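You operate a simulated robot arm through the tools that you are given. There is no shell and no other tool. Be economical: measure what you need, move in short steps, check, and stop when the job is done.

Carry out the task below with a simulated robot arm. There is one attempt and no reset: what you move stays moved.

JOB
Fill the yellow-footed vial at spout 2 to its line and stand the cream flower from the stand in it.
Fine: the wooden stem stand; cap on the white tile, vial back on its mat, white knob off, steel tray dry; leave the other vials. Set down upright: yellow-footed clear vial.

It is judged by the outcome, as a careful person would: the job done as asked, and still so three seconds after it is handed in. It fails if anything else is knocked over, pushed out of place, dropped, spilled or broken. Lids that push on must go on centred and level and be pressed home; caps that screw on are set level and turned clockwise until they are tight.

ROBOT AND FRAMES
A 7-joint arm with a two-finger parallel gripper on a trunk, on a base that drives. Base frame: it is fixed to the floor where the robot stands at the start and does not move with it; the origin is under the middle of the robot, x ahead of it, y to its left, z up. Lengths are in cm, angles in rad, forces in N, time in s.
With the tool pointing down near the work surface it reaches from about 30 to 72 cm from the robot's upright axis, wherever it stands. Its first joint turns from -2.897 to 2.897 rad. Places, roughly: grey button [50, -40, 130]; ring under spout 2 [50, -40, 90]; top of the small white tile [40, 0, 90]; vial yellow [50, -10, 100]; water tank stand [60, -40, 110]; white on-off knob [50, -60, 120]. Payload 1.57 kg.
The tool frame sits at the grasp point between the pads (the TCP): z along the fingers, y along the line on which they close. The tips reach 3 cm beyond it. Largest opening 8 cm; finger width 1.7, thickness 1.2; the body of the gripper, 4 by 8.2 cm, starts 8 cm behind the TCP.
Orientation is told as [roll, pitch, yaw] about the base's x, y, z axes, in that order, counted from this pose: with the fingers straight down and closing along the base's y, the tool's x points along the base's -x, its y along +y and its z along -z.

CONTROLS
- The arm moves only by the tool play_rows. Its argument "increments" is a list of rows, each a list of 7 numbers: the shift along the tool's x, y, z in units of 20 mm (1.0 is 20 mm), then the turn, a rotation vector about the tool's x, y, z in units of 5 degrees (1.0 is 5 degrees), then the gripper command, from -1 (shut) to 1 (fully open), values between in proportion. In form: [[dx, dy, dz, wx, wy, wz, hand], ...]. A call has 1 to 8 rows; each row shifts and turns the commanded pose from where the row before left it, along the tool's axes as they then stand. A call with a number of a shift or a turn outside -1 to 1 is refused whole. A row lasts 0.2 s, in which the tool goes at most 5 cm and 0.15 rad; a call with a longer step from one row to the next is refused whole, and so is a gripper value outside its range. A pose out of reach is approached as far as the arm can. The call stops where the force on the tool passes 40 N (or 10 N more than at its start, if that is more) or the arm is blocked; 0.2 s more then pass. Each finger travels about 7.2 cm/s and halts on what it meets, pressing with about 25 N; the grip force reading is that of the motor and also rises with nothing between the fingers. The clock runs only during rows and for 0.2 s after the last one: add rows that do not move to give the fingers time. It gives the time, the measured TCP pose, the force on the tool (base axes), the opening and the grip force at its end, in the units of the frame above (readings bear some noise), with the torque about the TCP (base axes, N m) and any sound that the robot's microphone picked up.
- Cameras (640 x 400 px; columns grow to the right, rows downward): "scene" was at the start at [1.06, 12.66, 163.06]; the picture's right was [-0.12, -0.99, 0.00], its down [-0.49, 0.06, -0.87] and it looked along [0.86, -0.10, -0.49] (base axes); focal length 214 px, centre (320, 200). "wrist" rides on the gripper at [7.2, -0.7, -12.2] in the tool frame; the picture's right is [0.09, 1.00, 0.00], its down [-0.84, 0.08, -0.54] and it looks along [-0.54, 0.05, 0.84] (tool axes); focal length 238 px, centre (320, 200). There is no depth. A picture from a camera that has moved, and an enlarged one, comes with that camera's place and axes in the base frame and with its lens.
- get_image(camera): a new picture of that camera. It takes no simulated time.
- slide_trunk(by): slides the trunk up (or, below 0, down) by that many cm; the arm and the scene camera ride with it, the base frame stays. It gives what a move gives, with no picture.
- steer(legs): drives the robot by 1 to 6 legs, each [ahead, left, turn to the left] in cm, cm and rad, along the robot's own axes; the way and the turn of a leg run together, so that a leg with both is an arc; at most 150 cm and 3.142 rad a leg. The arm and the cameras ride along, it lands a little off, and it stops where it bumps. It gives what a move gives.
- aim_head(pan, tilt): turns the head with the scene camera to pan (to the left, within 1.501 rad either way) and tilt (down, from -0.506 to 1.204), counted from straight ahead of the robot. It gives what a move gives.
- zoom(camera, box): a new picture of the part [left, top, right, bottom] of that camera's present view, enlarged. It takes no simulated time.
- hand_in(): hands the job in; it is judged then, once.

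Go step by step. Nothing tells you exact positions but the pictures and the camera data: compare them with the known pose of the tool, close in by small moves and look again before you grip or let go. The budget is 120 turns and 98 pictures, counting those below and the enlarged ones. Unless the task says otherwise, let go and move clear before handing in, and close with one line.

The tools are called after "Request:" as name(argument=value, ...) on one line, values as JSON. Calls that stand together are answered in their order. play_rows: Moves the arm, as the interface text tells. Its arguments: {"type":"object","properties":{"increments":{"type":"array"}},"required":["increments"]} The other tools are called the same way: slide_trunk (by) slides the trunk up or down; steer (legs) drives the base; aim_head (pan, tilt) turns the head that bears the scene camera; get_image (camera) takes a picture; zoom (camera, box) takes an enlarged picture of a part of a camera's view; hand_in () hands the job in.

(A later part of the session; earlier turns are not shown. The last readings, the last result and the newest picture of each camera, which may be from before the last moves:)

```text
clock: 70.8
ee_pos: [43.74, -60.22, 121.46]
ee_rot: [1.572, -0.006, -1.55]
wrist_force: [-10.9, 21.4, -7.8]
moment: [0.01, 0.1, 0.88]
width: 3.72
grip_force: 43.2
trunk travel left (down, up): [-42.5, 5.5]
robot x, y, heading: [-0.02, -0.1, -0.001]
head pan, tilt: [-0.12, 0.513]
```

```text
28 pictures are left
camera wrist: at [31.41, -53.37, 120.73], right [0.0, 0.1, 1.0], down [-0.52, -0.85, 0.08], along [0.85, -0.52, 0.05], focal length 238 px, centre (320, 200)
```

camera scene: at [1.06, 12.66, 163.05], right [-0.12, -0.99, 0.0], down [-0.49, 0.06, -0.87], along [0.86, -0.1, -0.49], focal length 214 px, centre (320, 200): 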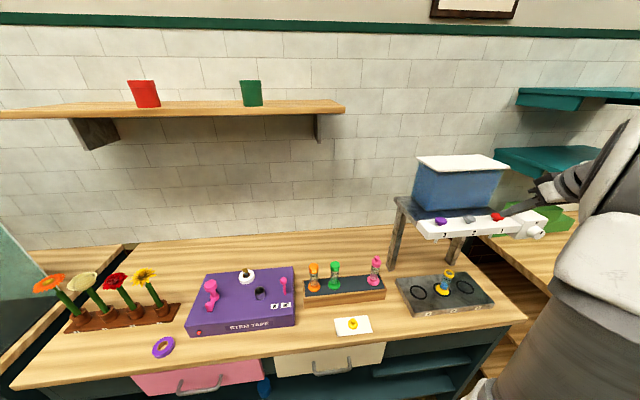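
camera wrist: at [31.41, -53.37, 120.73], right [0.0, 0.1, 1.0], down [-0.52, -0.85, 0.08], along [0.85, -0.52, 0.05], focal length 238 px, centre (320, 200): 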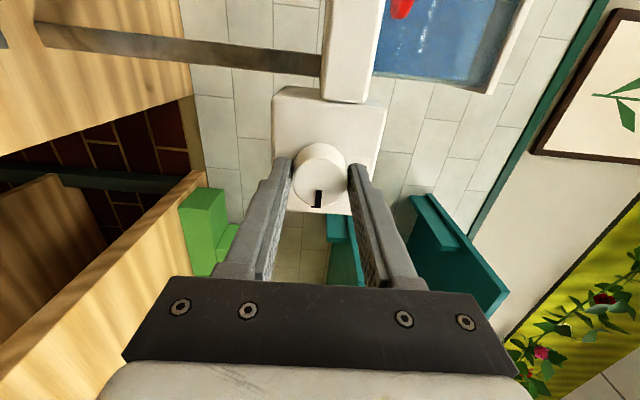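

The marker is at ON. I'll release, back off, and go above the grey button with the closed gripper held level.

Request:
play_rows(increments=[[0, 0, 0, 0, 0, 0, -0.3], [0, 0, 0, 0, 0, 0, 0.3], [0, 0, 0, 0, 0, 0, 0.5], [0, 0, -0.9, 0, 0, 0, 0.5], [0, 0, -0.9, 0, 0, 0, 0.5], [0, 0, -0.9, 0, 0, 0, 0.5], [0, 0, -0.9, 0, 0, 0, 0.5], [0, 0, 0, 0, 0, 0, 0.5]])

Request:
play_rows(increments=[[1, 0.6, 0, 0, 0, 0, -1], [1, 0.6, 0, 0, 0, 0, -1], [1, 0.6, 0, 0, 0, 0, -1], [1, 0.6, 0, 0, 0, 0, -1], [1, 0.6, 0, 0, 0, 0, -1], [1, 0.6, 0, 0, 0, 0, -1], [1, 0.6, 0, 0, 0, 0, -1], [1, 0.4, 0, 0, 0, 0, -1]])

Request:
play_rows(increments=[[1, 0, 0, 0, 0, 0, -1], [1, 0, 0, 0, 0, 0, -1], [0.15, 0, 0, 0, 0, 0, -1], [0, 0, 0, 0, 0, 0, -1]])

Request:
get_image(camera="scene")

```text
clock: 72.6
ee_pos: [36.57, -60.58, 121.34]
ee_rot: [1.569, -0.007, -1.551]
wrist_force: [0.0, 0.6, 0.2]
moment: [0.0, 0.02, -0.02]
width: 6.02
grip_force: 0.1
trunk travel left (down, up): [-42.5, 5.5]
robot x, y, heading: [-0.21, 0.01, 0.001]
head pan, tilt: [-0.12, 0.513]
```

```text
clock: 74.4
ee_pos: [36.38, -44.51, 130.45]
ee_rot: [1.57, -0.008, -1.551]
wrist_force: [-0.4, -0.1, -0.8]
moment: [0.03, -0.01, -0.02]
width: 0.0
grip_force: 21.6
trunk travel left (down, up): [-42.5, 5.5]
robot x, y, heading: [0.14, 0.04, -0.003]
head pan, tilt: [-0.12, 0.513]
```

```text
clock: 75.4
ee_pos: [36.17, -40.31, 130.38]
ee_rot: [1.569, -0.006, -1.551]
wrist_force: [0.3, 0.3, 0.1]
moment: [0.01, 0.01, -0.01]
width: 0.0
grip_force: 21.3
trunk travel left (down, up): [-42.5, 5.5]
robot x, y, heading: [0.32, -0.44, 0.0]
head pan, tilt: [-0.12, 0.513]
```

```text
27 pictures are left
camera scene: at [1.06, 12.65, 163.06], right [-0.12, -0.99, 0.0], down [-0.49, 0.06, -0.87], along [0.86, -0.1, -0.49], focal length 214 px, centre (320, 200)
```

scene: 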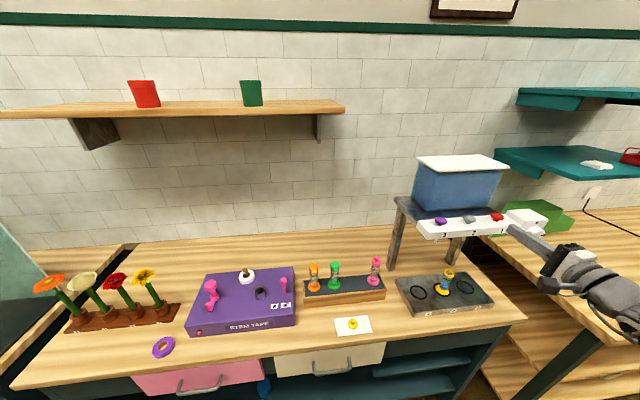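

Request:
play_rows(increments=[[0.03, 0, 1, 0, 0, 0, -1], [0.03, 0, 1, 0, 0, 0, -1], [0.03, 0, 1, 0, 0, 0, -1], [0, 0, 1, 0, 0, 0, -1], [0, 0, 1, 0, 0, 0, -1], [0, 0, 0.7, 0, 0, 0, -1], [0, -0.8, 0, 0, 0, 0, -1], [0, 0, 0, 0, 0, 0, -1]])

Request:
zoom(camera="scene", box=[420, 190, 520, 310])

```text
clock: 77.2
ee_pos: [47.56, -39.81, 128.67]
ee_rot: [1.569, -0.007, -1.552]
wrist_force: [0.2, -0.7, 0.9]
moment: [-0.02, -0.04, 0.01]
width: 0.0
grip_force: 21.7
trunk travel left (down, up): [-42.5, 5.5]
robot x, y, heading: [0.17, -0.13, -0.004]
head pan, tilt: [-0.12, 0.513]
```

```text
3.33 times, centred on (470, 250) of scene
camera zoom: at [1.06, 12.65, 163.06], right [-0.12, -0.99, 0.0], down [-0.49, 0.06, -0.87], along [0.86, -0.1, -0.49], focal length 715 px, centre (-180, 33)
```

zoom: 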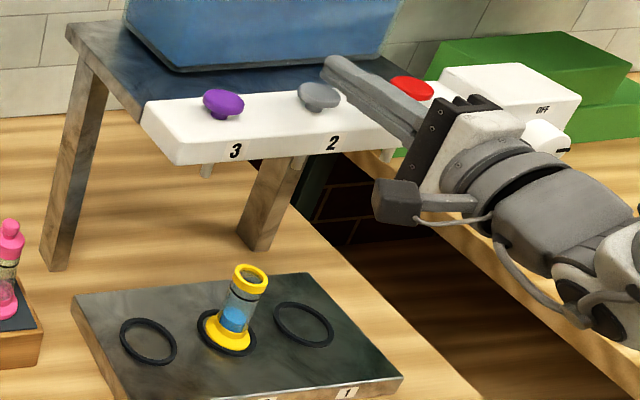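

Request:
play_rows(increments=[[0, -0.5, 0, 0, 0, 0, -1], [0, -0.2, 0, 0, 0, 0, -1]])

Request:
play_rows(increments=[[0, -0.15, 0, 0, 0, 0, -1]])

Request:
play_rows(increments=[[0, -0.1, 0, 0, 0, 0, -1]])

```text
clock: 77.8
ee_pos: [47.64, -39.87, 127.32]
ee_rot: [1.571, -0.007, -1.552]
wrist_force: [-0.3, 0.1, 0.6]
moment: [0.02, 0.01, -0.02]
width: 0.01
grip_force: 21.6
trunk travel left (down, up): [-42.5, 5.5]
robot x, y, heading: [-0.28, -0.15, 0.0]
head pan, tilt: [-0.12, 0.513]
```

```text
clock: 78.2
ee_pos: [47.69, -39.85, 127.06]
ee_rot: [1.57, -0.006, -1.553]
wrist_force: [-0.6, 0.0, 0.9]
moment: [-0.01, 0.01, -0.01]
width: 0.01
grip_force: 20.8
trunk travel left (down, up): [-42.5, 5.5]
robot x, y, heading: [-0.3, -0.07, -0.004]
head pan, tilt: [-0.12, 0.513]
```

```text
clock: 78.6
ee_pos: [47.5, -39.85, 126.95]
ee_rot: [1.57, -0.007, -1.551]
wrist_force: [-0.7, -0.1, 2.7]
moment: [-0.01, -0.02, 0.01]
width: 0.0
grip_force: 21.2
trunk travel left (down, up): [-42.5, 5.5]
robot x, y, heading: [-0.28, 0.13, -0.002]
head pan, tilt: [-0.12, 0.513]
```

Contact with the button. Pressing on until the click.

Request:
play_rows(increments=[[0, -0.1, 0, 0, 0, 0, -1]])

Request:
play_rows(increments=[[0, -0.1, 0, 0, 0, 0, -1]])

```text
clock: 79.0
ee_pos: [47.66, -39.79, 126.8]
ee_rot: [1.57, -0.008, -1.552]
wrist_force: [0.5, -1.8, 2.7]
moment: [0.0, -0.04, -0.02]
width: 0.01
grip_force: 20.9
trunk travel left (down, up): [-42.5, 5.5]
robot x, y, heading: [-0.21, 0.12, 0.001]
head pan, tilt: [-0.12, 0.513]
```

```text
clock: 79.4
ee_pos: [47.6, -39.79, 126.55]
ee_rot: [1.57, -0.007, -1.552]
wrist_force: [1.1, -2.6, 3.0]
moment: [-0.03, -0.08, -0.06]
width: 0.0
grip_force: 21.8
trunk travel left (down, up): [-42.5, 5.5]
robot x, y, heading: [-0.21, -0.21, -0.0]
head pan, tilt: [-0.12, 0.513]
heard: click
```

Request:
zoom(camera="scene", box=[430, 235, 480, 305])

```text
5.71 times, centred on (455, 270) of scene
camera zoom: at [1.06, 12.64, 163.06], right [-0.12, -0.99, 0.0], down [-0.49, 0.06, -0.87], along [0.86, -0.1, -0.49], focal length 1226 px, centre (-451, -200)
```

zoom: 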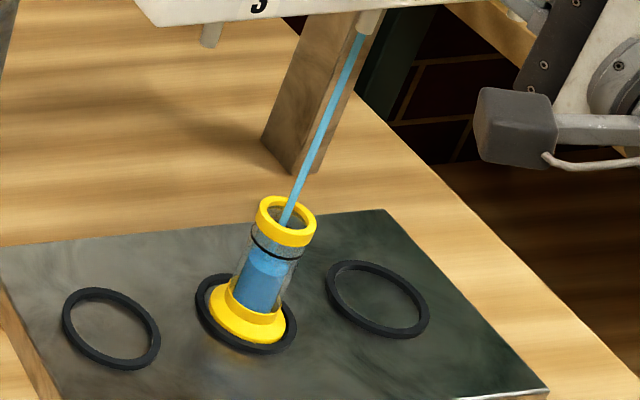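

Water is flowing into the vial and rising. I'll look closer before letting more time pass.

Request:
zoom(camera="scene", box=[442, 265, 462, 285])

```text
16.00 times, centred on (452, 275) of scene
camera zoom: at [1.06, 12.64, 163.06], right [-0.12, -0.99, 0.0], down [-0.49, 0.06, -0.87], along [0.86, -0.1, -0.49], focal length 3432 px, centre (-1792, -1000)
```

zoom: 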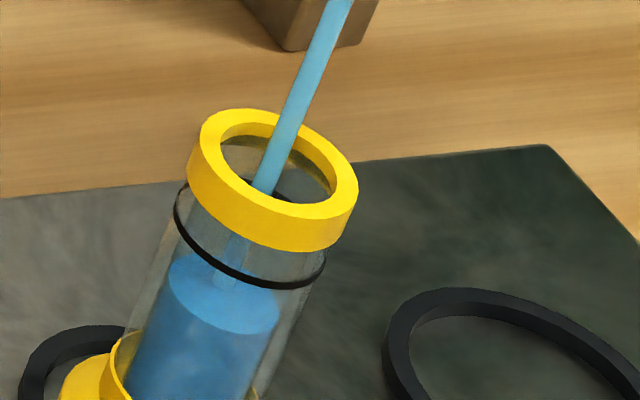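

About half of the gap is filled. I'll release now and see what a short pulse delivers.

Request:
play_rows(increments=[[0, 0.25, 0, 0, 0, 0, -1]])

Request:
zoom(camera="scene", box=[442, 265, 462, 285])

```text
clock: 79.8
ee_pos: [47.51, -39.77, 126.89]
ee_rot: [1.568, -0.005, -1.55]
wrist_force: [-1.4, 0.0, 0.8]
moment: [0.02, 0.0, 0.0]
width: 0.0
grip_force: 21.4
trunk travel left (down, up): [-42.5, 5.5]
robot x, y, heading: [-0.28, -0.22, 0.001]
head pan, tilt: [-0.12, 0.513]
```

```text
16.00 times, centred on (452, 275) of scene
camera zoom: at [1.04, 12.66, 163.05], right [-0.12, -0.99, 0.0], down [-0.49, 0.06, -0.87], along [0.86, -0.1, -0.49], focal length 3432 px, centre (-1792, -1000)
```

zoom: 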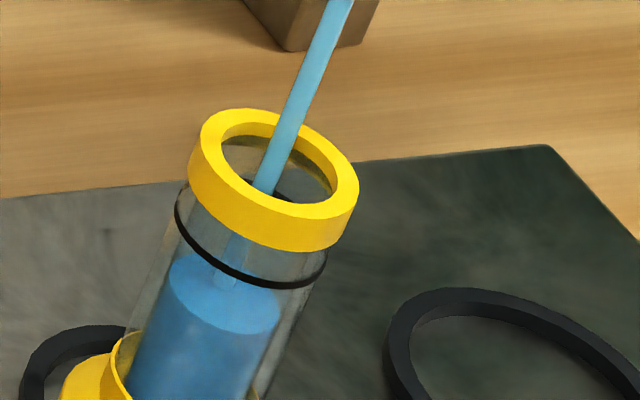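

Request:
play_rows(increments=[[0, 0, 0, 0, 0, 0, -1], [0, 0, 0, 0, 0, 0, -1]])

Request:
zoom(camera="scene", box=[442, 265, 462, 285])

```text
clock: 80.4
ee_pos: [47.61, -39.73, 127.08]
ee_rot: [1.567, -0.007, -1.551]
wrist_force: [-1.1, -0.1, 1.2]
moment: [0.01, -0.04, 0.01]
width: 0.0
grip_force: 20.9
trunk travel left (down, up): [-42.5, 5.5]
robot x, y, heading: [-0.15, 0.05, 0.0]
head pan, tilt: [-0.12, 0.513]
```

```text
16.00 times, centred on (452, 275) of scene
camera zoom: at [1.04, 12.67, 163.06], right [-0.12, -0.99, 0.0], down [-0.49, 0.06, -0.87], along [0.86, -0.1, -0.49], focal length 3432 px, centre (-1792, -1000)
```

zoom: 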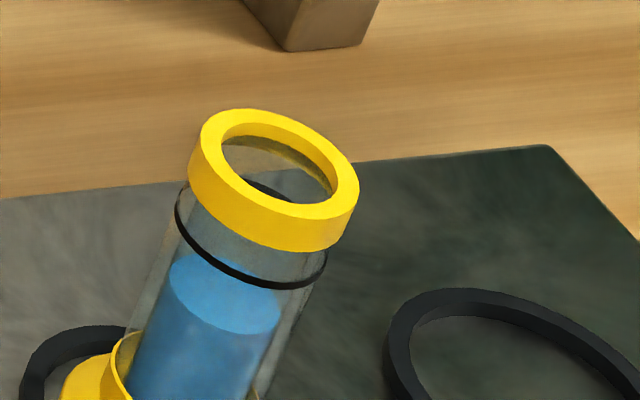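

The stream stopped on release. The level rose about 65 px in this view in one press, with about 68 px left to the line. I'll give one more equal pulse and check.

Request:
play_rows(increments=[[0, -0.25, 0, 0, 0, 0, -1]])

Request:
zoom(camera="scene", box=[442, 265, 462, 285])

```text
clock: 80.8
ee_pos: [47.56, -39.78, 126.49]
ee_rot: [1.57, -0.005, -1.552]
wrist_force: [0.4, 0.6, 2.0]
moment: [-0.01, -0.08, -0.04]
width: 0.0
grip_force: 21.3
trunk travel left (down, up): [-42.5, 5.5]
robot x, y, heading: [0.44, 0.51, -0.004]
head pan, tilt: [-0.12, 0.513]
heard: click
```

```text
16.00 times, centred on (452, 275) of scene
camera zoom: at [1.05, 12.67, 163.06], right [-0.12, -0.99, 0.0], down [-0.49, 0.06, -0.87], along [0.86, -0.1, -0.49], focal length 3432 px, centre (-1792, -1000)
```

zoom: 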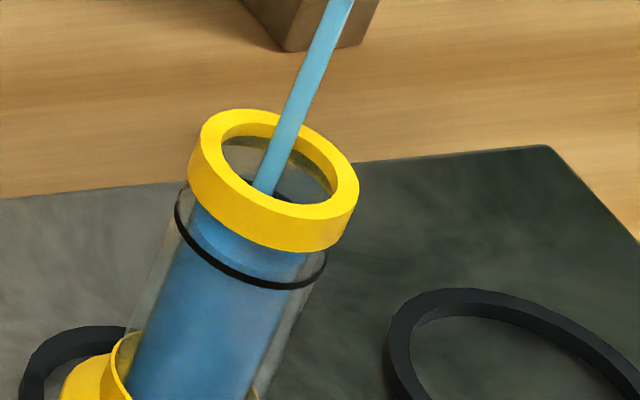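

The level is now right at the line. Releasing the button at once.

Request:
play_rows(increments=[[0, 0.8, 0, 0, 0, 0, -1], [0, 0.8, 0, 0, 0, 0, -1], [0, 0, 0, 0, 0, 0, -1], [0, 0, 0, 0, 0, 0, -1]])

Request:
zoom(camera="scene", box=[442, 265, 462, 285])

```text
clock: 81.8
ee_pos: [47.56, -39.71, 129.74]
ee_rot: [1.57, -0.008, -1.554]
wrist_force: [-1.0, -0.1, 0.0]
moment: [-0.01, 0.02, -0.01]
width: 0.02
grip_force: 21.4
trunk travel left (down, up): [-42.5, 5.5]
robot x, y, heading: [-0.28, 0.43, -0.001]
head pan, tilt: [-0.12, 0.513]
```

```text
16.00 times, centred on (452, 275) of scene
camera zoom: at [1.06, 12.65, 163.06], right [-0.12, -0.99, 0.0], down [-0.49, 0.06, -0.87], along [0.86, -0.1, -0.49], focal length 3432 px, centre (-1792, -1000)
```

zoom: 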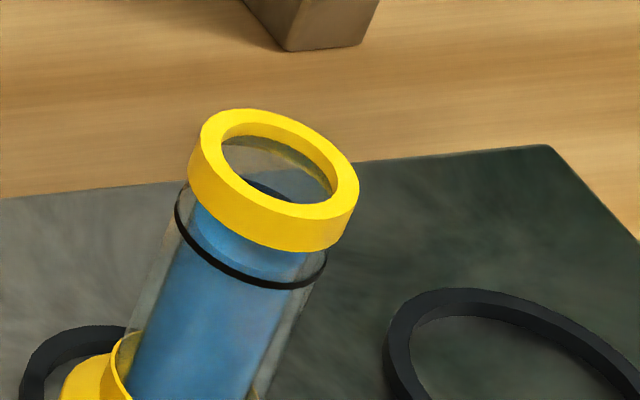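

The vial is filled to its line and the flow has stopped. Now I go back to the knob with the same poses to turn it off.

Request:
play_rows(increments=[[0, 0.3, -0.95, 0, 0, 0, -1], [0, 0, -0.95, 0, 0, 0, -1], [0, 0, -0.95, 0, 0, 0, -1], [0, 0, -0.95, 0, 0, 0, -1], [0, 0, -0.95, 0, 0, 0, -1], [0, 0, -0.9, 0, 0, 0, -1]])

Request:
play_rows(increments=[[-1, -0.5, 0, 0, 0, 0, 0], [-1, -0.6, 0, 0, 0, 0, 0.5], [-1, -0.6, 0, 0, 0, 0, 0.5], [-1, -0.6, 0, 0, 0, 0, 0.5], [-1, -0.6, 0, 0, 0, 0, 0.5], [-1, -0.6, 0, 0, 0, 0, 0.5], [-1, -0.6, 0, 0, 0, 0, 0.5], [-1, -0.4, 0, 0, 0, 0, 0.5]])

Request:
play_rows(increments=[[-1, 0, 0, 0, 0, 0, 0.5], [-1, 0, 0, 0, 0, 0, 0.5], [0, 0, 0, 0, 0, 0, 0.5]])

```text
clock: 83.2
ee_pos: [36.26, -39.96, 130.27]
ee_rot: [1.57, -0.007, -1.552]
wrist_force: [0.5, -0.4, -0.8]
moment: [0.01, 0.01, -0.02]
width: 0.01
grip_force: 21.3
trunk travel left (down, up): [-42.5, 5.5]
robot x, y, heading: [-0.03, 0.2, 0.008]
head pan, tilt: [-0.12, 0.513]
```

```text
clock: 85.0
ee_pos: [36.86, -55.93, 121.43]
ee_rot: [1.57, -0.005, -1.55]
wrist_force: [-0.1, 0.2, -0.1]
moment: [-0.01, 0.04, -0.02]
width: 6.01
grip_force: 0.0
trunk travel left (down, up): [-42.5, 5.5]
robot x, y, heading: [-0.26, -0.36, 0.001]
head pan, tilt: [-0.12, 0.513]
```

```text
clock: 85.8
ee_pos: [36.91, -59.94, 121.28]
ee_rot: [1.568, -0.005, -1.552]
wrist_force: [0.1, 1.0, 0.9]
moment: [0.02, 0.03, 0.02]
width: 6.0
grip_force: 0.1
trunk travel left (down, up): [-42.5, 5.5]
robot x, y, heading: [0.2, -0.11, -0.002]
head pan, tilt: [-0.12, 0.513]
```

Request:
play_rows(increments=[[-0.27, 0.03, 0.85, 0, 0, 0, 0.5], [0, 0, 0.85, 0, 0, 0, 0.5], [0, 0, 0.85, 0, 0, 0, 0.5], [0, 0, 0.85, 0, 0, 0, 0.5], [0, 0, 0, 0, 0, 0, 0.1], [0, 0, 0, 0, 0, 0, -0.5], [0, 0, 0, 0, 0, 0, -1], [0, 0, 0, 0, 0, 0, -1]])

Request:
play_rows(increments=[[0, 0, 0, 0, 0, -1, -1], [0, 0, 0, 0, 0, -1, -1], [0, 0, 0, 0, 0, -1, -1], [0, 0, 0, 0, 0, -1, -1], [0, 0, 0, 0, 0, -1, -1], [0, 0, 0, 0, 0, -1, -1]])

Request:
play_rows(increments=[[0, 0, 0, 0, 0, -1, -1], [0, 0, 0, 0, 0, -1, -1], [0, 0, 0, 0, 0, -1, -1], [0, 0, 0, 0, 0, -1, -1], [0, 0, 0, 0, 0, -1, -1], [0, 0, 0, 0, 0, -1, -1]])

Request:
play_rows(increments=[[0, 0, 0, 0, 0, -1, -1], [0, 0, 0, 0, 0, -1, -1], [0, 0, 0, 0, 0, -1, -1], [0, 0, 0, 0, 0, -1, -1], [0, 0, 0, 0, 0, -1, -1], [0, 0, 0, 0, 0, -1, -1]])

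Request:
get_image(camera="wrist")

```text
clock: 87.6
ee_pos: [43.43, -60.5, 121.51]
ee_rot: [1.571, -0.007, -1.553]
wrist_force: [1.5, -1.6, 4.0]
moment: [-0.01, -0.15, 0.1]
width: 3.68
grip_force: 43.5
trunk travel left (down, up): [-42.5, 5.5]
robot x, y, heading: [-0.24, -0.2, -0.001]
head pan, tilt: [-0.12, 0.513]
```

```text
clock: 89.0
ee_pos: [43.44, -60.45, 121.65]
ee_rot: [1.571, -0.533, -1.553]
wrist_force: [8.8, -9.3, 12.9]
moment: [0.01, -0.08, 0.16]
width: 3.67
grip_force: 43.3
trunk travel left (down, up): [-42.5, 5.5]
robot x, y, heading: [0.04, 0.39, -0.002]
head pan, tilt: [-0.12, 0.513]
```

```text
clock: 90.4
ee_pos: [43.47, -60.37, 121.72]
ee_rot: [1.572, -1.056, -1.552]
wrist_force: [7.8, -5.2, 19.0]
moment: [0.0, 0.03, 0.08]
width: 3.71
grip_force: 43.3
trunk travel left (down, up): [-42.5, 5.5]
robot x, y, heading: [-0.12, 0.2, -0.0]
head pan, tilt: [-0.12, 0.513]
```

```text
clock: 91.8
ee_pos: [43.53, -60.31, 121.55]
ee_rot: [-1.668, -1.563, 1.688]
wrist_force: [4.7, -0.2, 19.8]
moment: [-0.01, -0.19, -0.03]
width: 3.68
grip_force: 43.5
trunk travel left (down, up): [-42.5, 5.5]
robot x, y, heading: [-0.12, 0.21, -0.001]
head pan, tilt: [-0.12, 0.513]
```

```text
19 pictures are left
camera wrist: at [31.36, -61.38, 114.38], right [-0.02, 0.99, -0.1], down [-0.54, 0.07, 0.84], along [0.84, 0.07, 0.54], focal length 238 px, centre (320, 200)
```

wrist: 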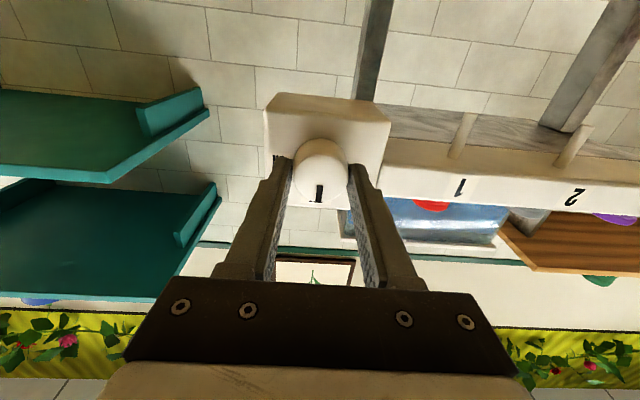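

The knob is back at OFF. I'll release, back away and tilt back to the 37° grasp pose.

Request:
play_rows(increments=[[0, 0, 0, 0, 0, 0, -0.3], [0, 0, 0, 0, 0, 0, 0.3], [0, 0, 0, 0, 0, 0, 0.5], [0, 0, -0.9, 0, 0, 0, 0.5], [0, 0, -0.9, 0, 0, 0, 0.5], [0, 0, -0.9, 0, 0, 0, 0.4], [0, 0, -0.9, 0, 0, 0, 0.3], [0, 0, -0.9, 0, 0, 0, 0.3]])

Request:
play_rows(increments=[[0, 0.4, 0, 0, 1, 0, 0.3], [0, 0.4, 0, 0, 1, 0, 0.3], [0, 0.4, 0, 0, 1, 0, 0.3], [0, 0.4, 0, 0, 1, 0, 0.3], [0, 0.4, 0, 0, 1, 0, 0.3], [0, 0.4, 0, 0, 1, 0, 0.3], [0, 0.4, 0, 0, 1, 0, 0.3], [0, 0.4, 0, 0, 1, 0, 0.3]])

Request:
play_rows(increments=[[0, 0.9, 0, 0, 1, 0, 0.3], [0, 0.9, 0, 0, 1, 0, 0.3], [0, 0.9, 0, 0, 0.56, 0, 0.3], [0, 0.9, 0, 0, 0, 0, 0.3], [0, 0.9, 0, 0, 0, 0, 0.3], [0, 0.9, 0, 0, 0, 0, 0.3], [0, 0.9, 0, 0, 0, 0, 0.3], [0, 0, 0, 0, 0, 0, 0.3]])

Request:
zoom(camera="scene", box=[400, 190, 560, 320])

```text
clock: 93.6
ee_pos: [34.43, -60.52, 121.47]
ee_rot: [-1.359, -1.562, 1.377]
wrist_force: [-0.3, 0.3, -0.6]
moment: [0.0, 0.02, -0.01]
width: 5.2
grip_force: 0.0
trunk travel left (down, up): [-42.5, 5.5]
robot x, y, heading: [0.05, 0.26, -0.006]
head pan, tilt: [-0.12, 0.513]
```

```text
clock: 95.4
ee_pos: [34.26, -54.22, 121.49]
ee_rot: [-0.011, -0.87, 0.027]
wrist_force: [-0.5, 0.3, 0.0]
moment: [0.01, 0.02, 0.01]
width: 5.19
grip_force: 0.1
trunk travel left (down, up): [-42.5, 5.5]
robot x, y, heading: [0.24, -0.42, 0.001]
head pan, tilt: [-0.12, 0.513]
```

```text
clock: 97.2
ee_pos: [34.01, -41.57, 121.52]
ee_rot: [-0.007, -0.648, 0.025]
wrist_force: [0.7, 0.4, 1.4]
moment: [-0.01, 0.01, 0.01]
width: 5.17
grip_force: 0.2
trunk travel left (down, up): [-42.5, 5.5]
robot x, y, heading: [0.42, 0.28, 0.002]
head pan, tilt: [-0.12, 0.513]
```

```text
3.08 times, centred on (480, 255) of scene
camera zoom: at [1.06, 12.66, 163.06], right [-0.12, -0.99, 0.0], down [-0.49, 0.06, -0.87], along [0.86, -0.1, -0.49], focal length 660 px, centre (-172, 31)
```

zoom: 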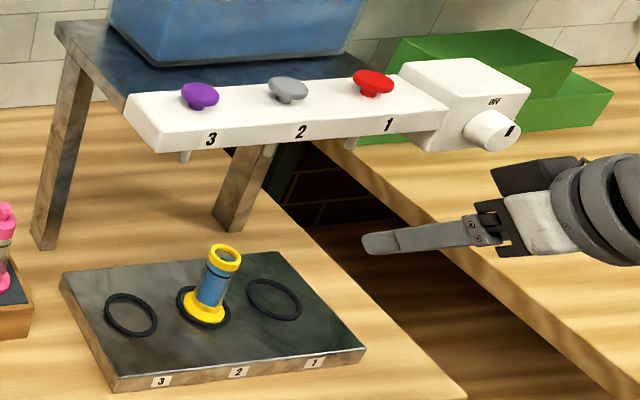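

Request:
play_rows(increments=[[0.18, 0.1, 1, 0, 0, 0, 0.3], [0.18, 0.1, 1, 0, 0, 0, 0.3], [0.18, 0.1, 1, 0, 0, 0, 0.3], [0.18, 0.1, 1, 0, 0, 0, 0.3], [0.18, 0.1, 1, 0, 0, 0, 0.3], [0.18, 0.1, 1, 0, 0, 0, 0.3], [0.18, 0.1, 1, 0, 0, 0, 0.3], [0.18, 0.1, 1, 0, 0, 0, 0.3]])

Request:
get_image(camera="wrist")

```text
clock: 99.0
ee_pos: [41.24, -40.13, 106.94]
ee_rot: [-0.008, -0.647, 0.024]
wrist_force: [0.5, 0.2, 0.0]
moment: [0.01, -0.04, 0.0]
width: 5.2
grip_force: 0.1
trunk travel left (down, up): [-42.5, 5.5]
robot x, y, heading: [0.18, 0.28, 0.005]
head pan, tilt: [-0.12, 0.513]
```

```text
17 pictures are left
camera wrist: at [28.31, -41.05, 112.19], right [-0.09, 0.99, -0.06], down [0.34, 0.09, 0.94], along [0.94, 0.07, -0.34], focal length 238 px, centre (320, 200)
```

wrist: 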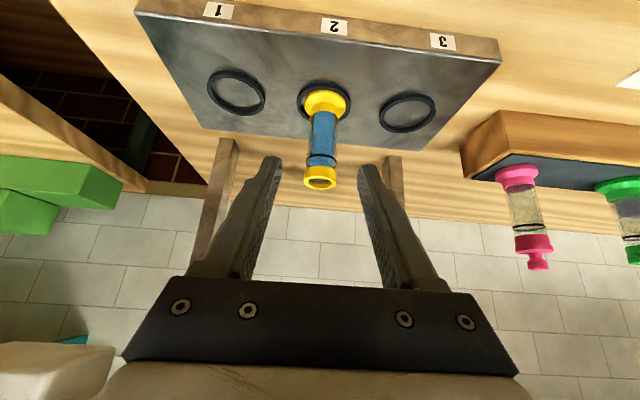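

The tray is dry and the vial stands in place. Moving in to grip it as before.

Request:
play_rows(increments=[[-0.07, 0.05, 0.9, 0, 0, 0, 0.3], [0, 0.05, 0.9, 0, 0, 0, 0.3], [0, 0.05, 0.9, 0, 0, 0, 0.3], [0, 0, 0.9, 0, 0, 0, 0.3], [0, 0, 0.9, 0, 0, 0, 0.3], [0, 0, 0.9, 0, 0, 0, 0.3], [0, 0, 0.55, 0, 0, 0, 0.3], [0, 0, 0, 0, 0, 0, 0.2]])

Request:
play_rows(increments=[[0, 0, 0, 0, 0, 0, 0], [0, 0, 0, 0, 0, 0, -0.2], [0, 0, 0, 0, 0, 0, -0.4], [0, 0, 0, 0, 0, 0, -1], [0, 0, 0, 0, 0, 0, -1]])

Request:
get_image(camera="wrist")

```text
clock: 100.8
ee_pos: [48.65, -39.55, 97.5]
ee_rot: [-0.006, -0.646, 0.024]
wrist_force: [0.2, -0.1, -0.2]
moment: [-0.02, -0.02, -0.01]
width: 4.8
grip_force: 0.0
trunk travel left (down, up): [-42.5, 5.5]
robot x, y, heading: [0.15, 0.03, -0.002]
head pan, tilt: [-0.12, 0.513]
```

```text
clock: 102.0
ee_pos: [48.71, -39.6, 97.6]
ee_rot: [-0.009, -0.646, 0.025]
wrist_force: [0.5, 0.3, 0.3]
moment: [0.08, 0.01, -0.01]
width: 2.99
grip_force: 25.2
trunk travel left (down, up): [-42.5, 5.5]
robot x, y, heading: [-0.0, 0.06, -0.0]
head pan, tilt: [-0.12, 0.513]
```

```text
16 pictures are left
camera wrist: at [35.65, -40.56, 102.88], right [-0.09, 0.99, -0.06], down [0.34, 0.09, 0.94], along [0.94, 0.07, -0.34], focal length 238 px, centre (320, 200)
```

wrist: 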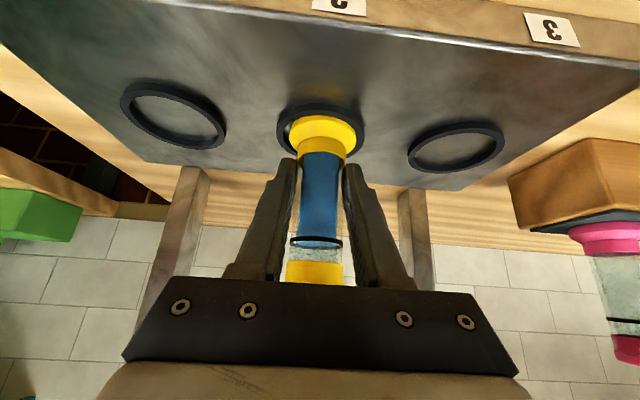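

Gripped, water at the line. Lifting straight out of the ring, then back from under the bar.

Request:
play_rows(increments=[[-0.15, 0, -0.2, 0, 0, 0, -1], [-0.3, 0, -0.4, 0, 0, 0, -1], [-0.4, 0, -0.53, 0, 0, 0, -1], [-0.4, 0, -0.53, 0, 0, 0, -1], [-0.4, 0, -0.53, 0, 0, 0, -1], [-0.35, 0, -0.5, 0, 0, 0, -1], [0, 0, -0.5, 0, 0, 0, -1], [0.3, 0, -0.4, 0, 0, 0, -1]])

Request:
play_rows(increments=[[0.1, 0.4, 0, 0, 0, 0, -1], [0, 0.8, 0, 0, 0, 0, -1], [0, 1, 0, 0, 0, 0, -1], [0, 1, 0, 0, 0, 0, -1], [0, 1, 0, 0, 0, 0, -1], [0, 1, 0, 0, 0, 0, -1], [0, 1, 0, 0, 0, 0, -1], [0, 1, 0, 0, 0, 0, -1]])

Request:
play_rows(increments=[[0, 1, 0, 0, 0, 0, -1], [0, 1, 0, 0, 0, 0, -1], [0, 1, 0, 0, 0, 0, -1], [0, 1, 0, 0, 0, 0, -1], [0, 1, 0, 0, 0, 0, -1], [0, 1, 0, 0, 0, 0, -1], [0, 1, 0, 0, 0, 0, -1], [0, 1, 0, 0, 0, 0, -1]])

```text
clock: 103.8
ee_pos: [46.95, -39.47, 105.18]
ee_rot: [-0.009, -0.647, 0.023]
wrist_force: [-0.7, -0.4, -3.8]
moment: [0.01, 0.03, 0.02]
width: 2.95
grip_force: 25.2
trunk travel left (down, up): [-42.5, 5.5]
robot x, y, heading: [-0.33, -0.02, 0.001]
head pan, tilt: [-0.12, 0.513]
```

```text
clock: 105.6
ee_pos: [46.58, -25.09, 105.04]
ee_rot: [-0.005, -0.648, 0.024]
wrist_force: [-0.1, 1.3, -3.3]
moment: [0.01, 0.05, -0.01]
width: 2.99
grip_force: 24.5
trunk travel left (down, up): [-42.5, 5.5]
robot x, y, heading: [-0.09, -0.02, -0.003]
head pan, tilt: [-0.12, 0.513]
```

```text
clock: 107.4
ee_pos: [46.2, -9.14, 104.88]
ee_rot: [-0.008, -0.65, 0.021]
wrist_force: [-0.4, 0.4, -3.0]
moment: [0.02, 0.02, 0.01]
width: 3.01
grip_force: 25.1
trunk travel left (down, up): [-42.5, 5.5]
robot x, y, heading: [0.07, 0.3, 0.0]
head pan, tilt: [-0.12, 0.513]
```

Request:
play_rows(increments=[[-0.18, 0.8, -0.24, 0, 0, 0, -1], [0, 0.55, 0, 0, 0, 0, -1], [-0.57, 0, 0.432, 0, 0, 0, -1], [-0.57, 0, 0.432, 0, 0, 0, -1], [-0.57, 0, 0.432, 0, 0, 0, -1], [-0.57, 0, 0.432, 0, 0, 0, -1], [-0.57, 0, 0.432, 0, 0, 0, -1], [0, 0, 0, 0, 0, 0, -1]])

Request:
get_image(camera="wrist")

```text
clock: 109.2
ee_pos: [53.35, -6.27, 105.41]
ee_rot: [-0.008, -0.647, 0.024]
wrist_force: [0.0, 0.0, -2.8]
moment: [-0.01, 0.03, -0.01]
width: 2.99
grip_force: 24.7
trunk travel left (down, up): [-42.5, 5.5]
robot x, y, heading: [-0.08, 0.26, 0.002]
head pan, tilt: [-0.12, 0.513]
```

```text
15 pictures are left
camera wrist: at [40.33, -7.25, 110.79], right [-0.09, 0.99, -0.06], down [0.34, 0.09, 0.94], along [0.94, 0.07, -0.35], focal length 238 px, centre (320, 200)
```

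wrist: 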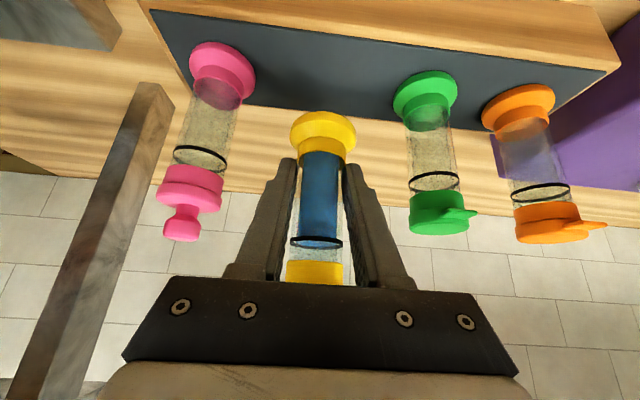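

Lowering onto the mat.

Request:
play_rows(increments=[[0.3, 0, 0.4, 0, 0, 0, -1], [0.3, 0, 0.4, 0, 0, 0, -1], [0.3, 0, 0.4, 0, 0, 0, -1], [0.12, 0, 0.16, 0, 0, 0, -1], [0, 0, 0, 0, 0, 0, -1]])

Request:
play_rows(increments=[[0.06, 0, 0.08, 0, 0, 0, -1], [0.06, 0, 0.08, 0, 0, 0, -1], [0, 0, 0, 0, 0, 0, -1]])

```text
clock: 110.4
ee_pos: [53.37, -6.35, 102.12]
ee_rot: [-0.008, -0.648, 0.025]
wrist_force: [0.3, 0.1, -4.8]
moment: [0.0, 0.0, 0.0]
width: 2.99
grip_force: 25.3
trunk travel left (down, up): [-42.5, 5.5]
robot x, y, heading: [-0.04, 0.29, -0.001]
head pan, tilt: [-0.12, 0.513]
```

```text
clock: 111.2
ee_pos: [53.48, -6.43, 101.65]
ee_rot: [-0.008, -0.648, 0.024]
wrist_force: [0.6, -0.5, -3.3]
moment: [0.02, 0.02, 0.04]
width: 2.99
grip_force: 24.7
trunk travel left (down, up): [-42.5, 5.5]
robot x, y, heading: [-0.14, 0.05, 0.002]
head pan, tilt: [-0.12, 0.513]
```

Request:
play_rows(increments=[[0.045, 0, 0.06, 0, 0, 0, -1], [0.03, 0, 0.04, 0, 0, 0, -1], [0, 0, 0, 0, 0, 0, -1]])

```text
clock: 112.0
ee_pos: [53.31, -6.36, 101.56]
ee_rot: [-0.007, -0.647, 0.024]
wrist_force: [-0.4, -1.0, -4.8]
moment: [-0.01, 0.02, 0.01]
width: 3.0
grip_force: 25.1
trunk travel left (down, up): [-42.5, 5.5]
robot x, y, heading: [0.21, -0.41, -0.003]
head pan, tilt: [-0.12, 0.513]
```

Request:
play_rows(increments=[[0.045, 0, 0.06, 0, 0, 0, -1], [0.03, 0, 0.04, 0, 0, 0, -1], [0, 0, 0, 0, 0, 0, -1]])

```text
clock: 112.8
ee_pos: [53.32, -6.43, 101.35]
ee_rot: [-0.008, -0.647, 0.025]
wrist_force: [0.0, -0.2, -3.7]
moment: [-0.04, 0.05, 0.0]
width: 3.02
grip_force: 24.6
trunk travel left (down, up): [-42.5, 5.5]
robot x, y, heading: [0.03, 0.02, -0.001]
head pan, tilt: [-0.12, 0.513]
```

Request:
play_rows(increments=[[0.045, 0, 0.06, 0, 0, 0, -1], [0.03, 0, 0.04, 0, 0, 0, -1], [0, 0, 0, 0, 0, 0, -1]])

Request:
get_image(camera="wrist")

```text
clock: 113.6
ee_pos: [53.37, -6.32, 101.0]
ee_rot: [-0.01, -0.648, 0.023]
wrist_force: [-0.6, 0.3, -2.7]
moment: [0.01, 0.0, -0.01]
width: 3.01
grip_force: 25.7
trunk travel left (down, up): [-42.5, 5.5]
robot x, y, heading: [-0.32, 0.36, 0.001]
head pan, tilt: [-0.12, 0.513]
```

```text
14 pictures are left
camera wrist: at [40.44, -7.33, 106.35], right [-0.09, 0.99, -0.06], down [0.34, 0.09, 0.94], along [0.94, 0.07, -0.34], focal length 238 px, centre (320, 200)
```

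wrist: 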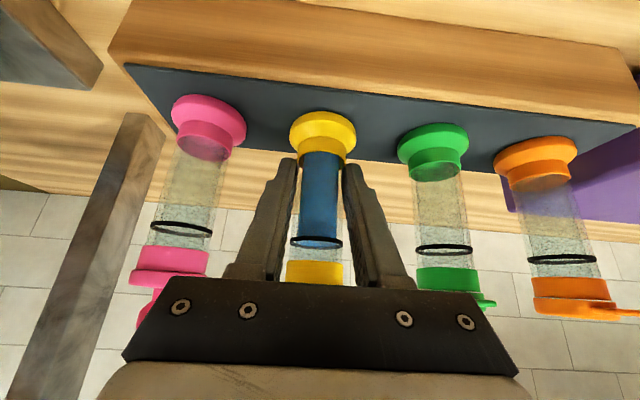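

The grip sits about 0.7 cm lower on the vial than before, so contact should come shortly.

Request:
play_rows(increments=[[0.045, 0, 0.06, 0, 0, 0, -1], [0.03, 0, 0.04, 0, 0, 0, -1], [0, 0, 0, 0, 0, 0, -1]])

```text
clock: 114.4
ee_pos: [53.46, -6.39, 100.89]
ee_rot: [-0.009, -0.65, 0.025]
wrist_force: [-4.9, -0.8, 6.2]
moment: [0.15, 0.22, 0.06]
width: 2.98
grip_force: 24.8
trunk travel left (down, up): [-42.5, 5.5]
robot x, y, heading: [0.22, -0.21, -0.006]
head pan, tilt: [-0.12, 0.513]
```

Contact. A hair more, then open slowly.

Request:
play_rows(increments=[[0.02, 0, 0.027, 0, 0, 0, -1], [0, 0, 0, 0, 0, 0, -0.15], [0, 0, 0, 0, 0, 0, 0.0], [0, 0, 0, 0, 0, 0, 0.2], [0, 0, 0, 0, 0, 0, 0.2]])

Request:
play_rows(increments=[[0, 0, -0.7, 0, 0, 0, 0.2], [0, 0, -0.9, 0, 0, 0, 0.2], [0, 0, -0.9, 0, 0, 0, 0.2], [0, 0, -0.9, 0, 0, 0, 0.2], [0, 0, -0.9, 0, 0, 0, 0.2], [0, 0, -0.9, 0, 0, 0, 0.2], [0, 0, -0.9, 0, 0, 0, 0.2]])

Request:
get_image(camera="wrist")

```text
clock: 115.6
ee_pos: [53.33, -6.45, 100.59]
ee_rot: [-0.009, -0.648, 0.025]
wrist_force: [0.3, -0.2, 0.2]
moment: [-0.01, -0.03, 0.0]
width: 4.8
grip_force: 0.1
trunk travel left (down, up): [-42.5, 5.5]
robot x, y, heading: [-0.13, -0.05, 0.001]
head pan, tilt: [-0.12, 0.513]
```

```text
clock: 117.2
ee_pos: [46.0, -6.55, 110.35]
ee_rot: [-0.006, -0.648, 0.026]
wrist_force: [-0.4, -1.4, -0.7]
moment: [0.03, -0.04, 0.03]
width: 4.82
grip_force: 0.0
trunk travel left (down, up): [-42.5, 5.5]
robot x, y, heading: [0.12, -0.03, -0.004]
head pan, tilt: [-0.12, 0.513]
```

```text
13 pictures are left
camera wrist: at [33.02, -7.54, 115.72], right [-0.09, 0.99, -0.06], down [0.34, 0.09, 0.94], along [0.94, 0.07, -0.35], focal length 238 px, centre (320, 200)
```

wrist: 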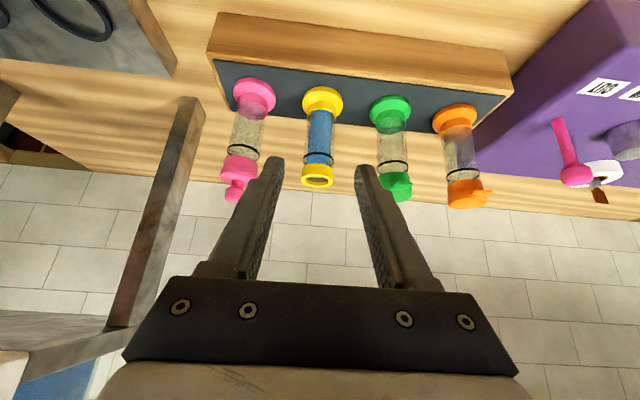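

The vial is back on its mat, filled. Next is the cream flower at about (55, 79), which is out of reach, so I'll retract and raise the arm, tilt the gripper flatter, and then drive left.

Request:
play_rows(increments=[[-0.2, 0, -0.956, 0, 0, 0, 0.2], [-0.4, 0, -0.956, 0, 0, 0, 0.2], [-0.4, 0, -0.956, 0, 0, 0, 0.2], [-0.4, 0, -0.956, 0, 0, 0, 0.2], [-0.4, 0, -0.956, 0, 0, 0, 0.2], [-0.4, 0, -0.956, 0, 0, 0, 0.2], [-0.4, 0, -0.956, 0, 0, 0, 0.2]])

Request:
play_rows(increments=[[0, 0, 0, 0, -1, 0, 0], [0, 0, 0, 0, -1, 0, 0], [0, 0, 0, 0, -1, 0, 0], [0, 0, 0, 0, -1, 0, 0], [0, 0, 0, 0, -1, 0, 0], [0, 0, 0, 0, -1, 0, 0]])

```text
clock: 118.8
ee_pos: [42.25, -6.47, 124.34]
ee_rot: [-0.008, -0.648, 0.026]
wrist_force: [-0.1, -0.3, -0.2]
moment: [0.01, 0.0, 0.0]
width: 4.78
grip_force: 0.1
trunk travel left (down, up): [-42.5, 5.5]
robot x, y, heading: [0.1, 0.06, 0.001]
head pan, tilt: [-0.12, 0.513]
```

```text
clock: 120.2
ee_pos: [46.0, -7.71, 126.15]
ee_rot: [-0.016, -1.171, 0.035]
wrist_force: [-0.5, 0.5, 0.2]
moment: [0.0, 0.03, 0.0]
width: 4.0
grip_force: 0.0
out of reach, approached as far as the arm can: row 4, 5, 6
trunk travel left (down, up): [-42.5, 5.5]
robot x, y, heading: [0.22, 0.09, 0.003]
head pan, tilt: [-0.12, 0.513]
```

Request:
get_image(camera="scene")

```text
12 pictures are left
camera scene: at [1.08, 12.66, 163.06], right [-0.12, -0.99, 0.0], down [-0.49, 0.06, -0.87], along [0.86, -0.1, -0.49], focal length 214 px, centre (320, 200)
```

scene: 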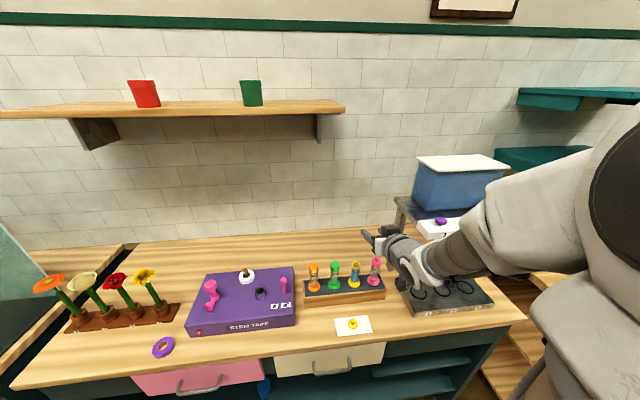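

The arm is high and clear. Driving left about 62 cm.

Request:
steer(legs=[[0, 62, 0]])

Request:
get_image(camera="scene")

```text
clock: 125.3
ee_pos: [45.98, 53.81, 126.14]
ee_rot: [-0.015, -1.17, 0.029]
wrist_force: [0.1, 0.1, 0.1]
moment: [-0.01, -0.01, 0.02]
width: 4.01
grip_force: 0.1
trunk travel left (down, up): [-42.5, 5.5]
robot x, y, heading: [0.48, 61.99, -0.007]
head pan, tilt: [-0.12, 0.513]
```

```text
11 pictures are left
camera scene: at [1.3, 74.46, 163.06], right [-0.12, -0.99, 0.0], down [-0.49, 0.06, -0.87], along [0.86, -0.11, -0.49], focal length 214 px, centre (320, 200)
```

scene: 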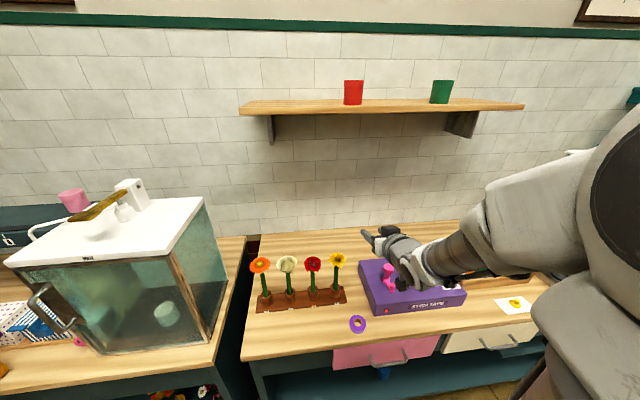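

Request:
zoom(camera="scene", box=[240, 235, 360, 315])

```text
5.00 times, centred on (300, 275) of scene
camera zoom: at [1.3, 74.46, 163.06], right [-0.12, -0.99, 0.0], down [-0.49, 0.06, -0.87], along [0.86, -0.11, -0.49], focal length 1072 px, centre (420, -175)
```

zoom: 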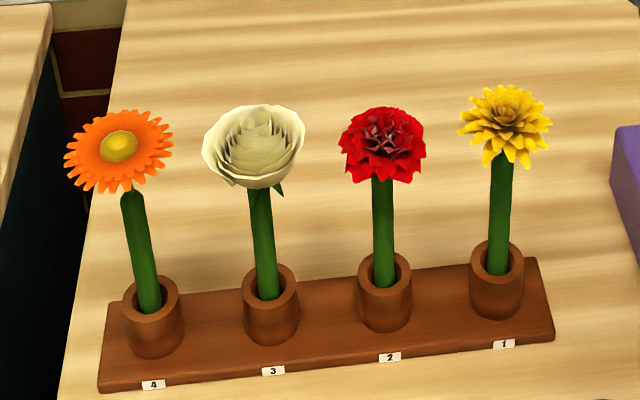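

The cream flower's stem is at about (53.6, 78.8), with the head bottom at z≈106 and the pot rim at z≈96. I'll drive back 8 cm to give the arm room, then line up left of the red flower at a safe height.

Request:
steer(legs=[[-8, 0, 0]])

Request:
play_rows(increments=[[0, 1, 0, 0, 0, 0, 0.2], [0, 1, 0, 0, 0, 0, 0.2], [0, 1, 0, 0, 0, 0, 0.2], [0, 1, 0, 0, 0, 0, 0.2], [0, 1, 0, 0, 0, 0, 0.2], [0, 1, 0, 0, 0, 0, 0.2], [0, 1, 0, 0, 0, 0, 0.2], [0, 1, 0, 0, 0, 0, 0.2]])

Request:
play_rows(increments=[[0.92, 1, 0.39, 0, 0, 0, 0.2], [0.92, 1, 0.39, 0, 0, 0, 0.2], [0.92, 1, 0.39, 0, 0, 0, 0.2], [0.92, 1, 0.39, 0, 0, 0, 0.2], [0.92, 0.5, 0.39, 0, 0, 0, 0.2], [0.92, 0, 0.39, 0, 0, 0, 0.2], [0.92, 0, 0.39, 0, 0, 0, 0.2], [0.92, 0, 0.39, 0, 0, 0, 0.2]])

```text
clock: 126.5
ee_pos: [38.1, 53.89, 126.22]
ee_rot: [-0.016, -1.172, 0.03]
wrist_force: [0.1, -1.0, 0.3]
moment: [-0.01, -0.01, 0.02]
width: 4.01
grip_force: 0.0
trunk travel left (down, up): [-42.5, 5.5]
robot x, y, heading: [-7.81, 61.57, -0.006]
head pan, tilt: [-0.12, 0.513]
```

```text
clock: 128.3
ee_pos: [38.99, 69.56, 126.72]
ee_rot: [-0.018, -1.169, 0.034]
wrist_force: [-0.3, -0.1, 0.5]
moment: [0.02, -0.03, 0.01]
width: 4.77
grip_force: 0.0
out of reach, approached as far as the arm can: row 1, 2, 3
trunk travel left (down, up): [-42.5, 5.5]
robot x, y, heading: [-7.84, 62.07, -0.006]
head pan, tilt: [-0.12, 0.513]
```

```text
clock: 130.1
ee_pos: [38.98, 78.58, 110.53]
ee_rot: [-0.016, -1.169, 0.03]
wrist_force: [-0.7, 0.5, -0.3]
moment: [0.01, 0.02, 0.02]
width: 4.81
grip_force: 0.1
trunk travel left (down, up): [-42.5, 5.5]
robot x, y, heading: [-7.64, 61.71, -0.005]
head pan, tilt: [-0.12, 0.513]
```

Request:
play_rows(increments=[[0.92, 0.03, 0.39, 0, 0, 0, 0.2], [0.92, 0.03, 0.39, 0, 0, 0, 0.2], [0.92, 0, 0.39, 0, 0, 0, 0.2], [0.4, 0, 0.17, 0, 0, 0, 0.2], [0, 0, 0, 0, 0, 0, 0.2]])

Request:
get_image(camera="wrist")

```text
clock: 131.3
ee_pos: [38.92, 78.62, 103.74]
ee_rot: [-0.015, -1.169, 0.029]
wrist_force: [0.5, -0.8, 0.4]
moment: [0.0, -0.01, 0.01]
width: 4.82
grip_force: 0.1
trunk travel left (down, up): [-42.5, 5.5]
robot x, y, heading: [-7.83, 62.1, -0.008]
head pan, tilt: [-0.12, 0.513]
```

```text
9 pictures are left
camera wrist: at [25.03, 77.62, 101.86], right [-0.05, 0.99, -0.09], down [-0.17, 0.08, 0.98], along [0.98, 0.07, 0.17], focal length 238 px, centre (320, 200)
```

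wrist: 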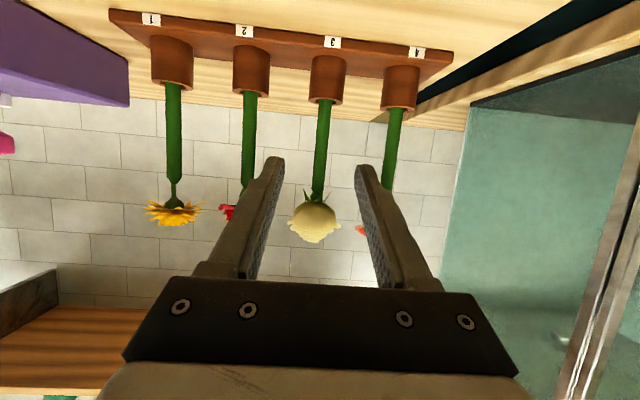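

The stem is well aligned between the fingers (y≈79.1). Moving forward along x to straddle it.

Request:
play_rows(increments=[[-0.315, 0, 0.863, 0, 0, 0, 0.2], [-0.315, 0, 0.863, 0, 0, 0, 0.2], [-0.315, 0, 0.863, 0, 0, 0, 0.2], [-0.315, 0, 0.863, 0, 0, 0, 0.2], [-0.315, 0, 0.863, 0, 0, 0, 0.2], [-0.315, 0, 0.863, 0, 0, 0, 0.2], [-0.315, 0, 0.863, 0, 0, 0, 0.2], [-0.315, 0, 0.863, 0, 0, 0, 0.2]])

Request:
get_image(camera="wrist")

```text
clock: 133.1
ee_pos: [53.67, 78.95, 103.0]
ee_rot: [-0.019, -1.171, 0.032]
wrist_force: [0.5, 0.0, -0.7]
moment: [0.0, -0.01, -0.01]
width: 4.8
grip_force: 0.0
trunk travel left (down, up): [-42.5, 5.5]
robot x, y, heading: [-7.52, 61.52, -0.002]
head pan, tilt: [-0.12, 0.513]
```

```text
8 pictures are left
camera wrist: at [39.62, 77.9, 100.93], right [-0.05, 0.99, -0.09], down [-0.17, 0.08, 0.98], along [0.98, 0.07, 0.17], focal length 238 px, centre (320, 200)
```

wrist: 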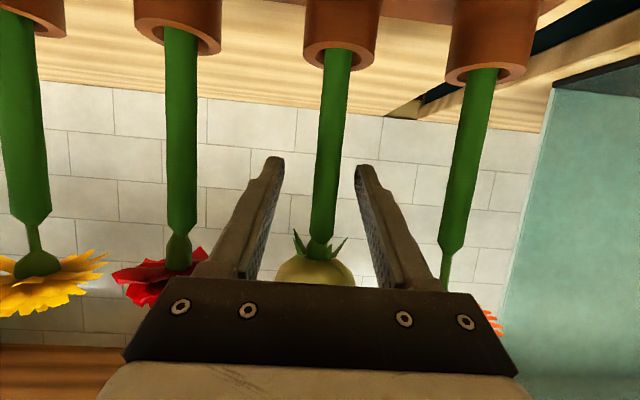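

The stem lies between the pads. Closing.

Request:
play_rows(increments=[[0, 0.05, 0, 0, 0, 0, 0], [0, 0, 0, 0, 0, 0, -0.3], [0, 0, 0, 0, 0, 0, -0.6], [0, 0, 0, 0, 0, 0, -1], [0, 0, 0, 0, 0, 0, -1]])

Request:
play_rows(increments=[[-0.46, 0, -0.2, 0, 0, 0, -1], [-0.92, 0, -0.39, 0, 0, 0, -1], [-0.92, 0, -0.39, 0, 0, 0, -1], [-0.92, 0, -0.39, 0, 0, 0, -1]])

```text
clock: 134.3
ee_pos: [53.5, 79.01, 102.84]
ee_rot: [-0.013, -1.17, 0.029]
wrist_force: [-0.1, -0.2, 2.5]
moment: [-0.46, -0.1, -0.21]
width: 1.42
grip_force: 24.5
trunk travel left (down, up): [-42.5, 5.5]
robot x, y, heading: [-7.52, 61.66, -0.007]
head pan, tilt: [-0.12, 0.513]
```

```text
clock: 135.3
ee_pos: [53.61, 78.94, 109.82]
ee_rot: [-0.017, -1.169, 0.028]
wrist_force: [0.0, 0.5, -0.5]
moment: [0.01, -0.01, 0.03]
width: 1.3
grip_force: 24.8
trunk travel left (down, up): [-42.5, 5.5]
robot x, y, heading: [-7.73, 61.71, -0.001]
head pan, tilt: [-0.12, 0.513]
```

The stem is held (1.3 cm). Raising well clear of everything.

Request:
play_rows(increments=[[-0.92, 0, -0.39, 0, 0, 0, -1], [-0.92, 0, -0.39, 0, 0, 0, -1], [-0.92, 0, -0.39, 0, 0, 0, -1], [-0.92, 0, -0.39, 0, 0, 0, -1], [-0.92, 0, -0.39, 0, 0, 0, -1], [-0.92, 0, -0.39, 0, 0, 0, -1], [-0.92, 0, -0.39, 0, 0, 0, -1], [-0.92, 0, -0.39, 0, 0, 0, -1]])

Request:
get_image(camera="wrist")

```text
clock: 137.1
ee_pos: [53.67, 79.12, 126.0]
ee_rot: [-0.019, -1.17, 0.031]
wrist_force: [0.0, 0.0, -0.1]
moment: [0.0, 0.0, 0.0]
width: 1.41
grip_force: 25.1
trunk travel left (down, up): [-42.5, 5.5]
robot x, y, heading: [-7.76, 62.09, -0.008]
head pan, tilt: [-0.12, 0.513]
```

```text
7 pictures are left
camera wrist: at [39.67, 78.14, 124.07], right [-0.05, 0.99, -0.09], down [-0.17, 0.08, 0.98], along [0.98, 0.07, 0.17], focal length 238 px, centre (320, 200)
```

wrist: 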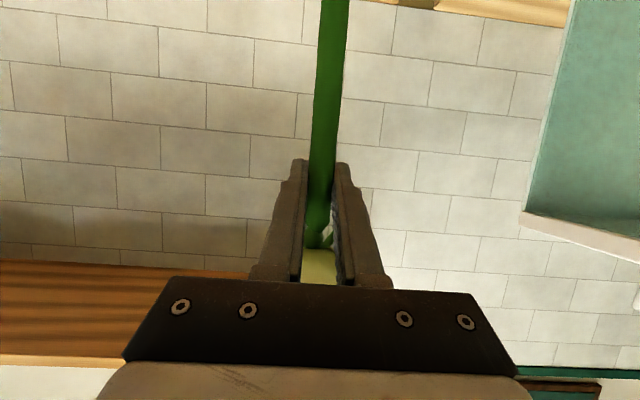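

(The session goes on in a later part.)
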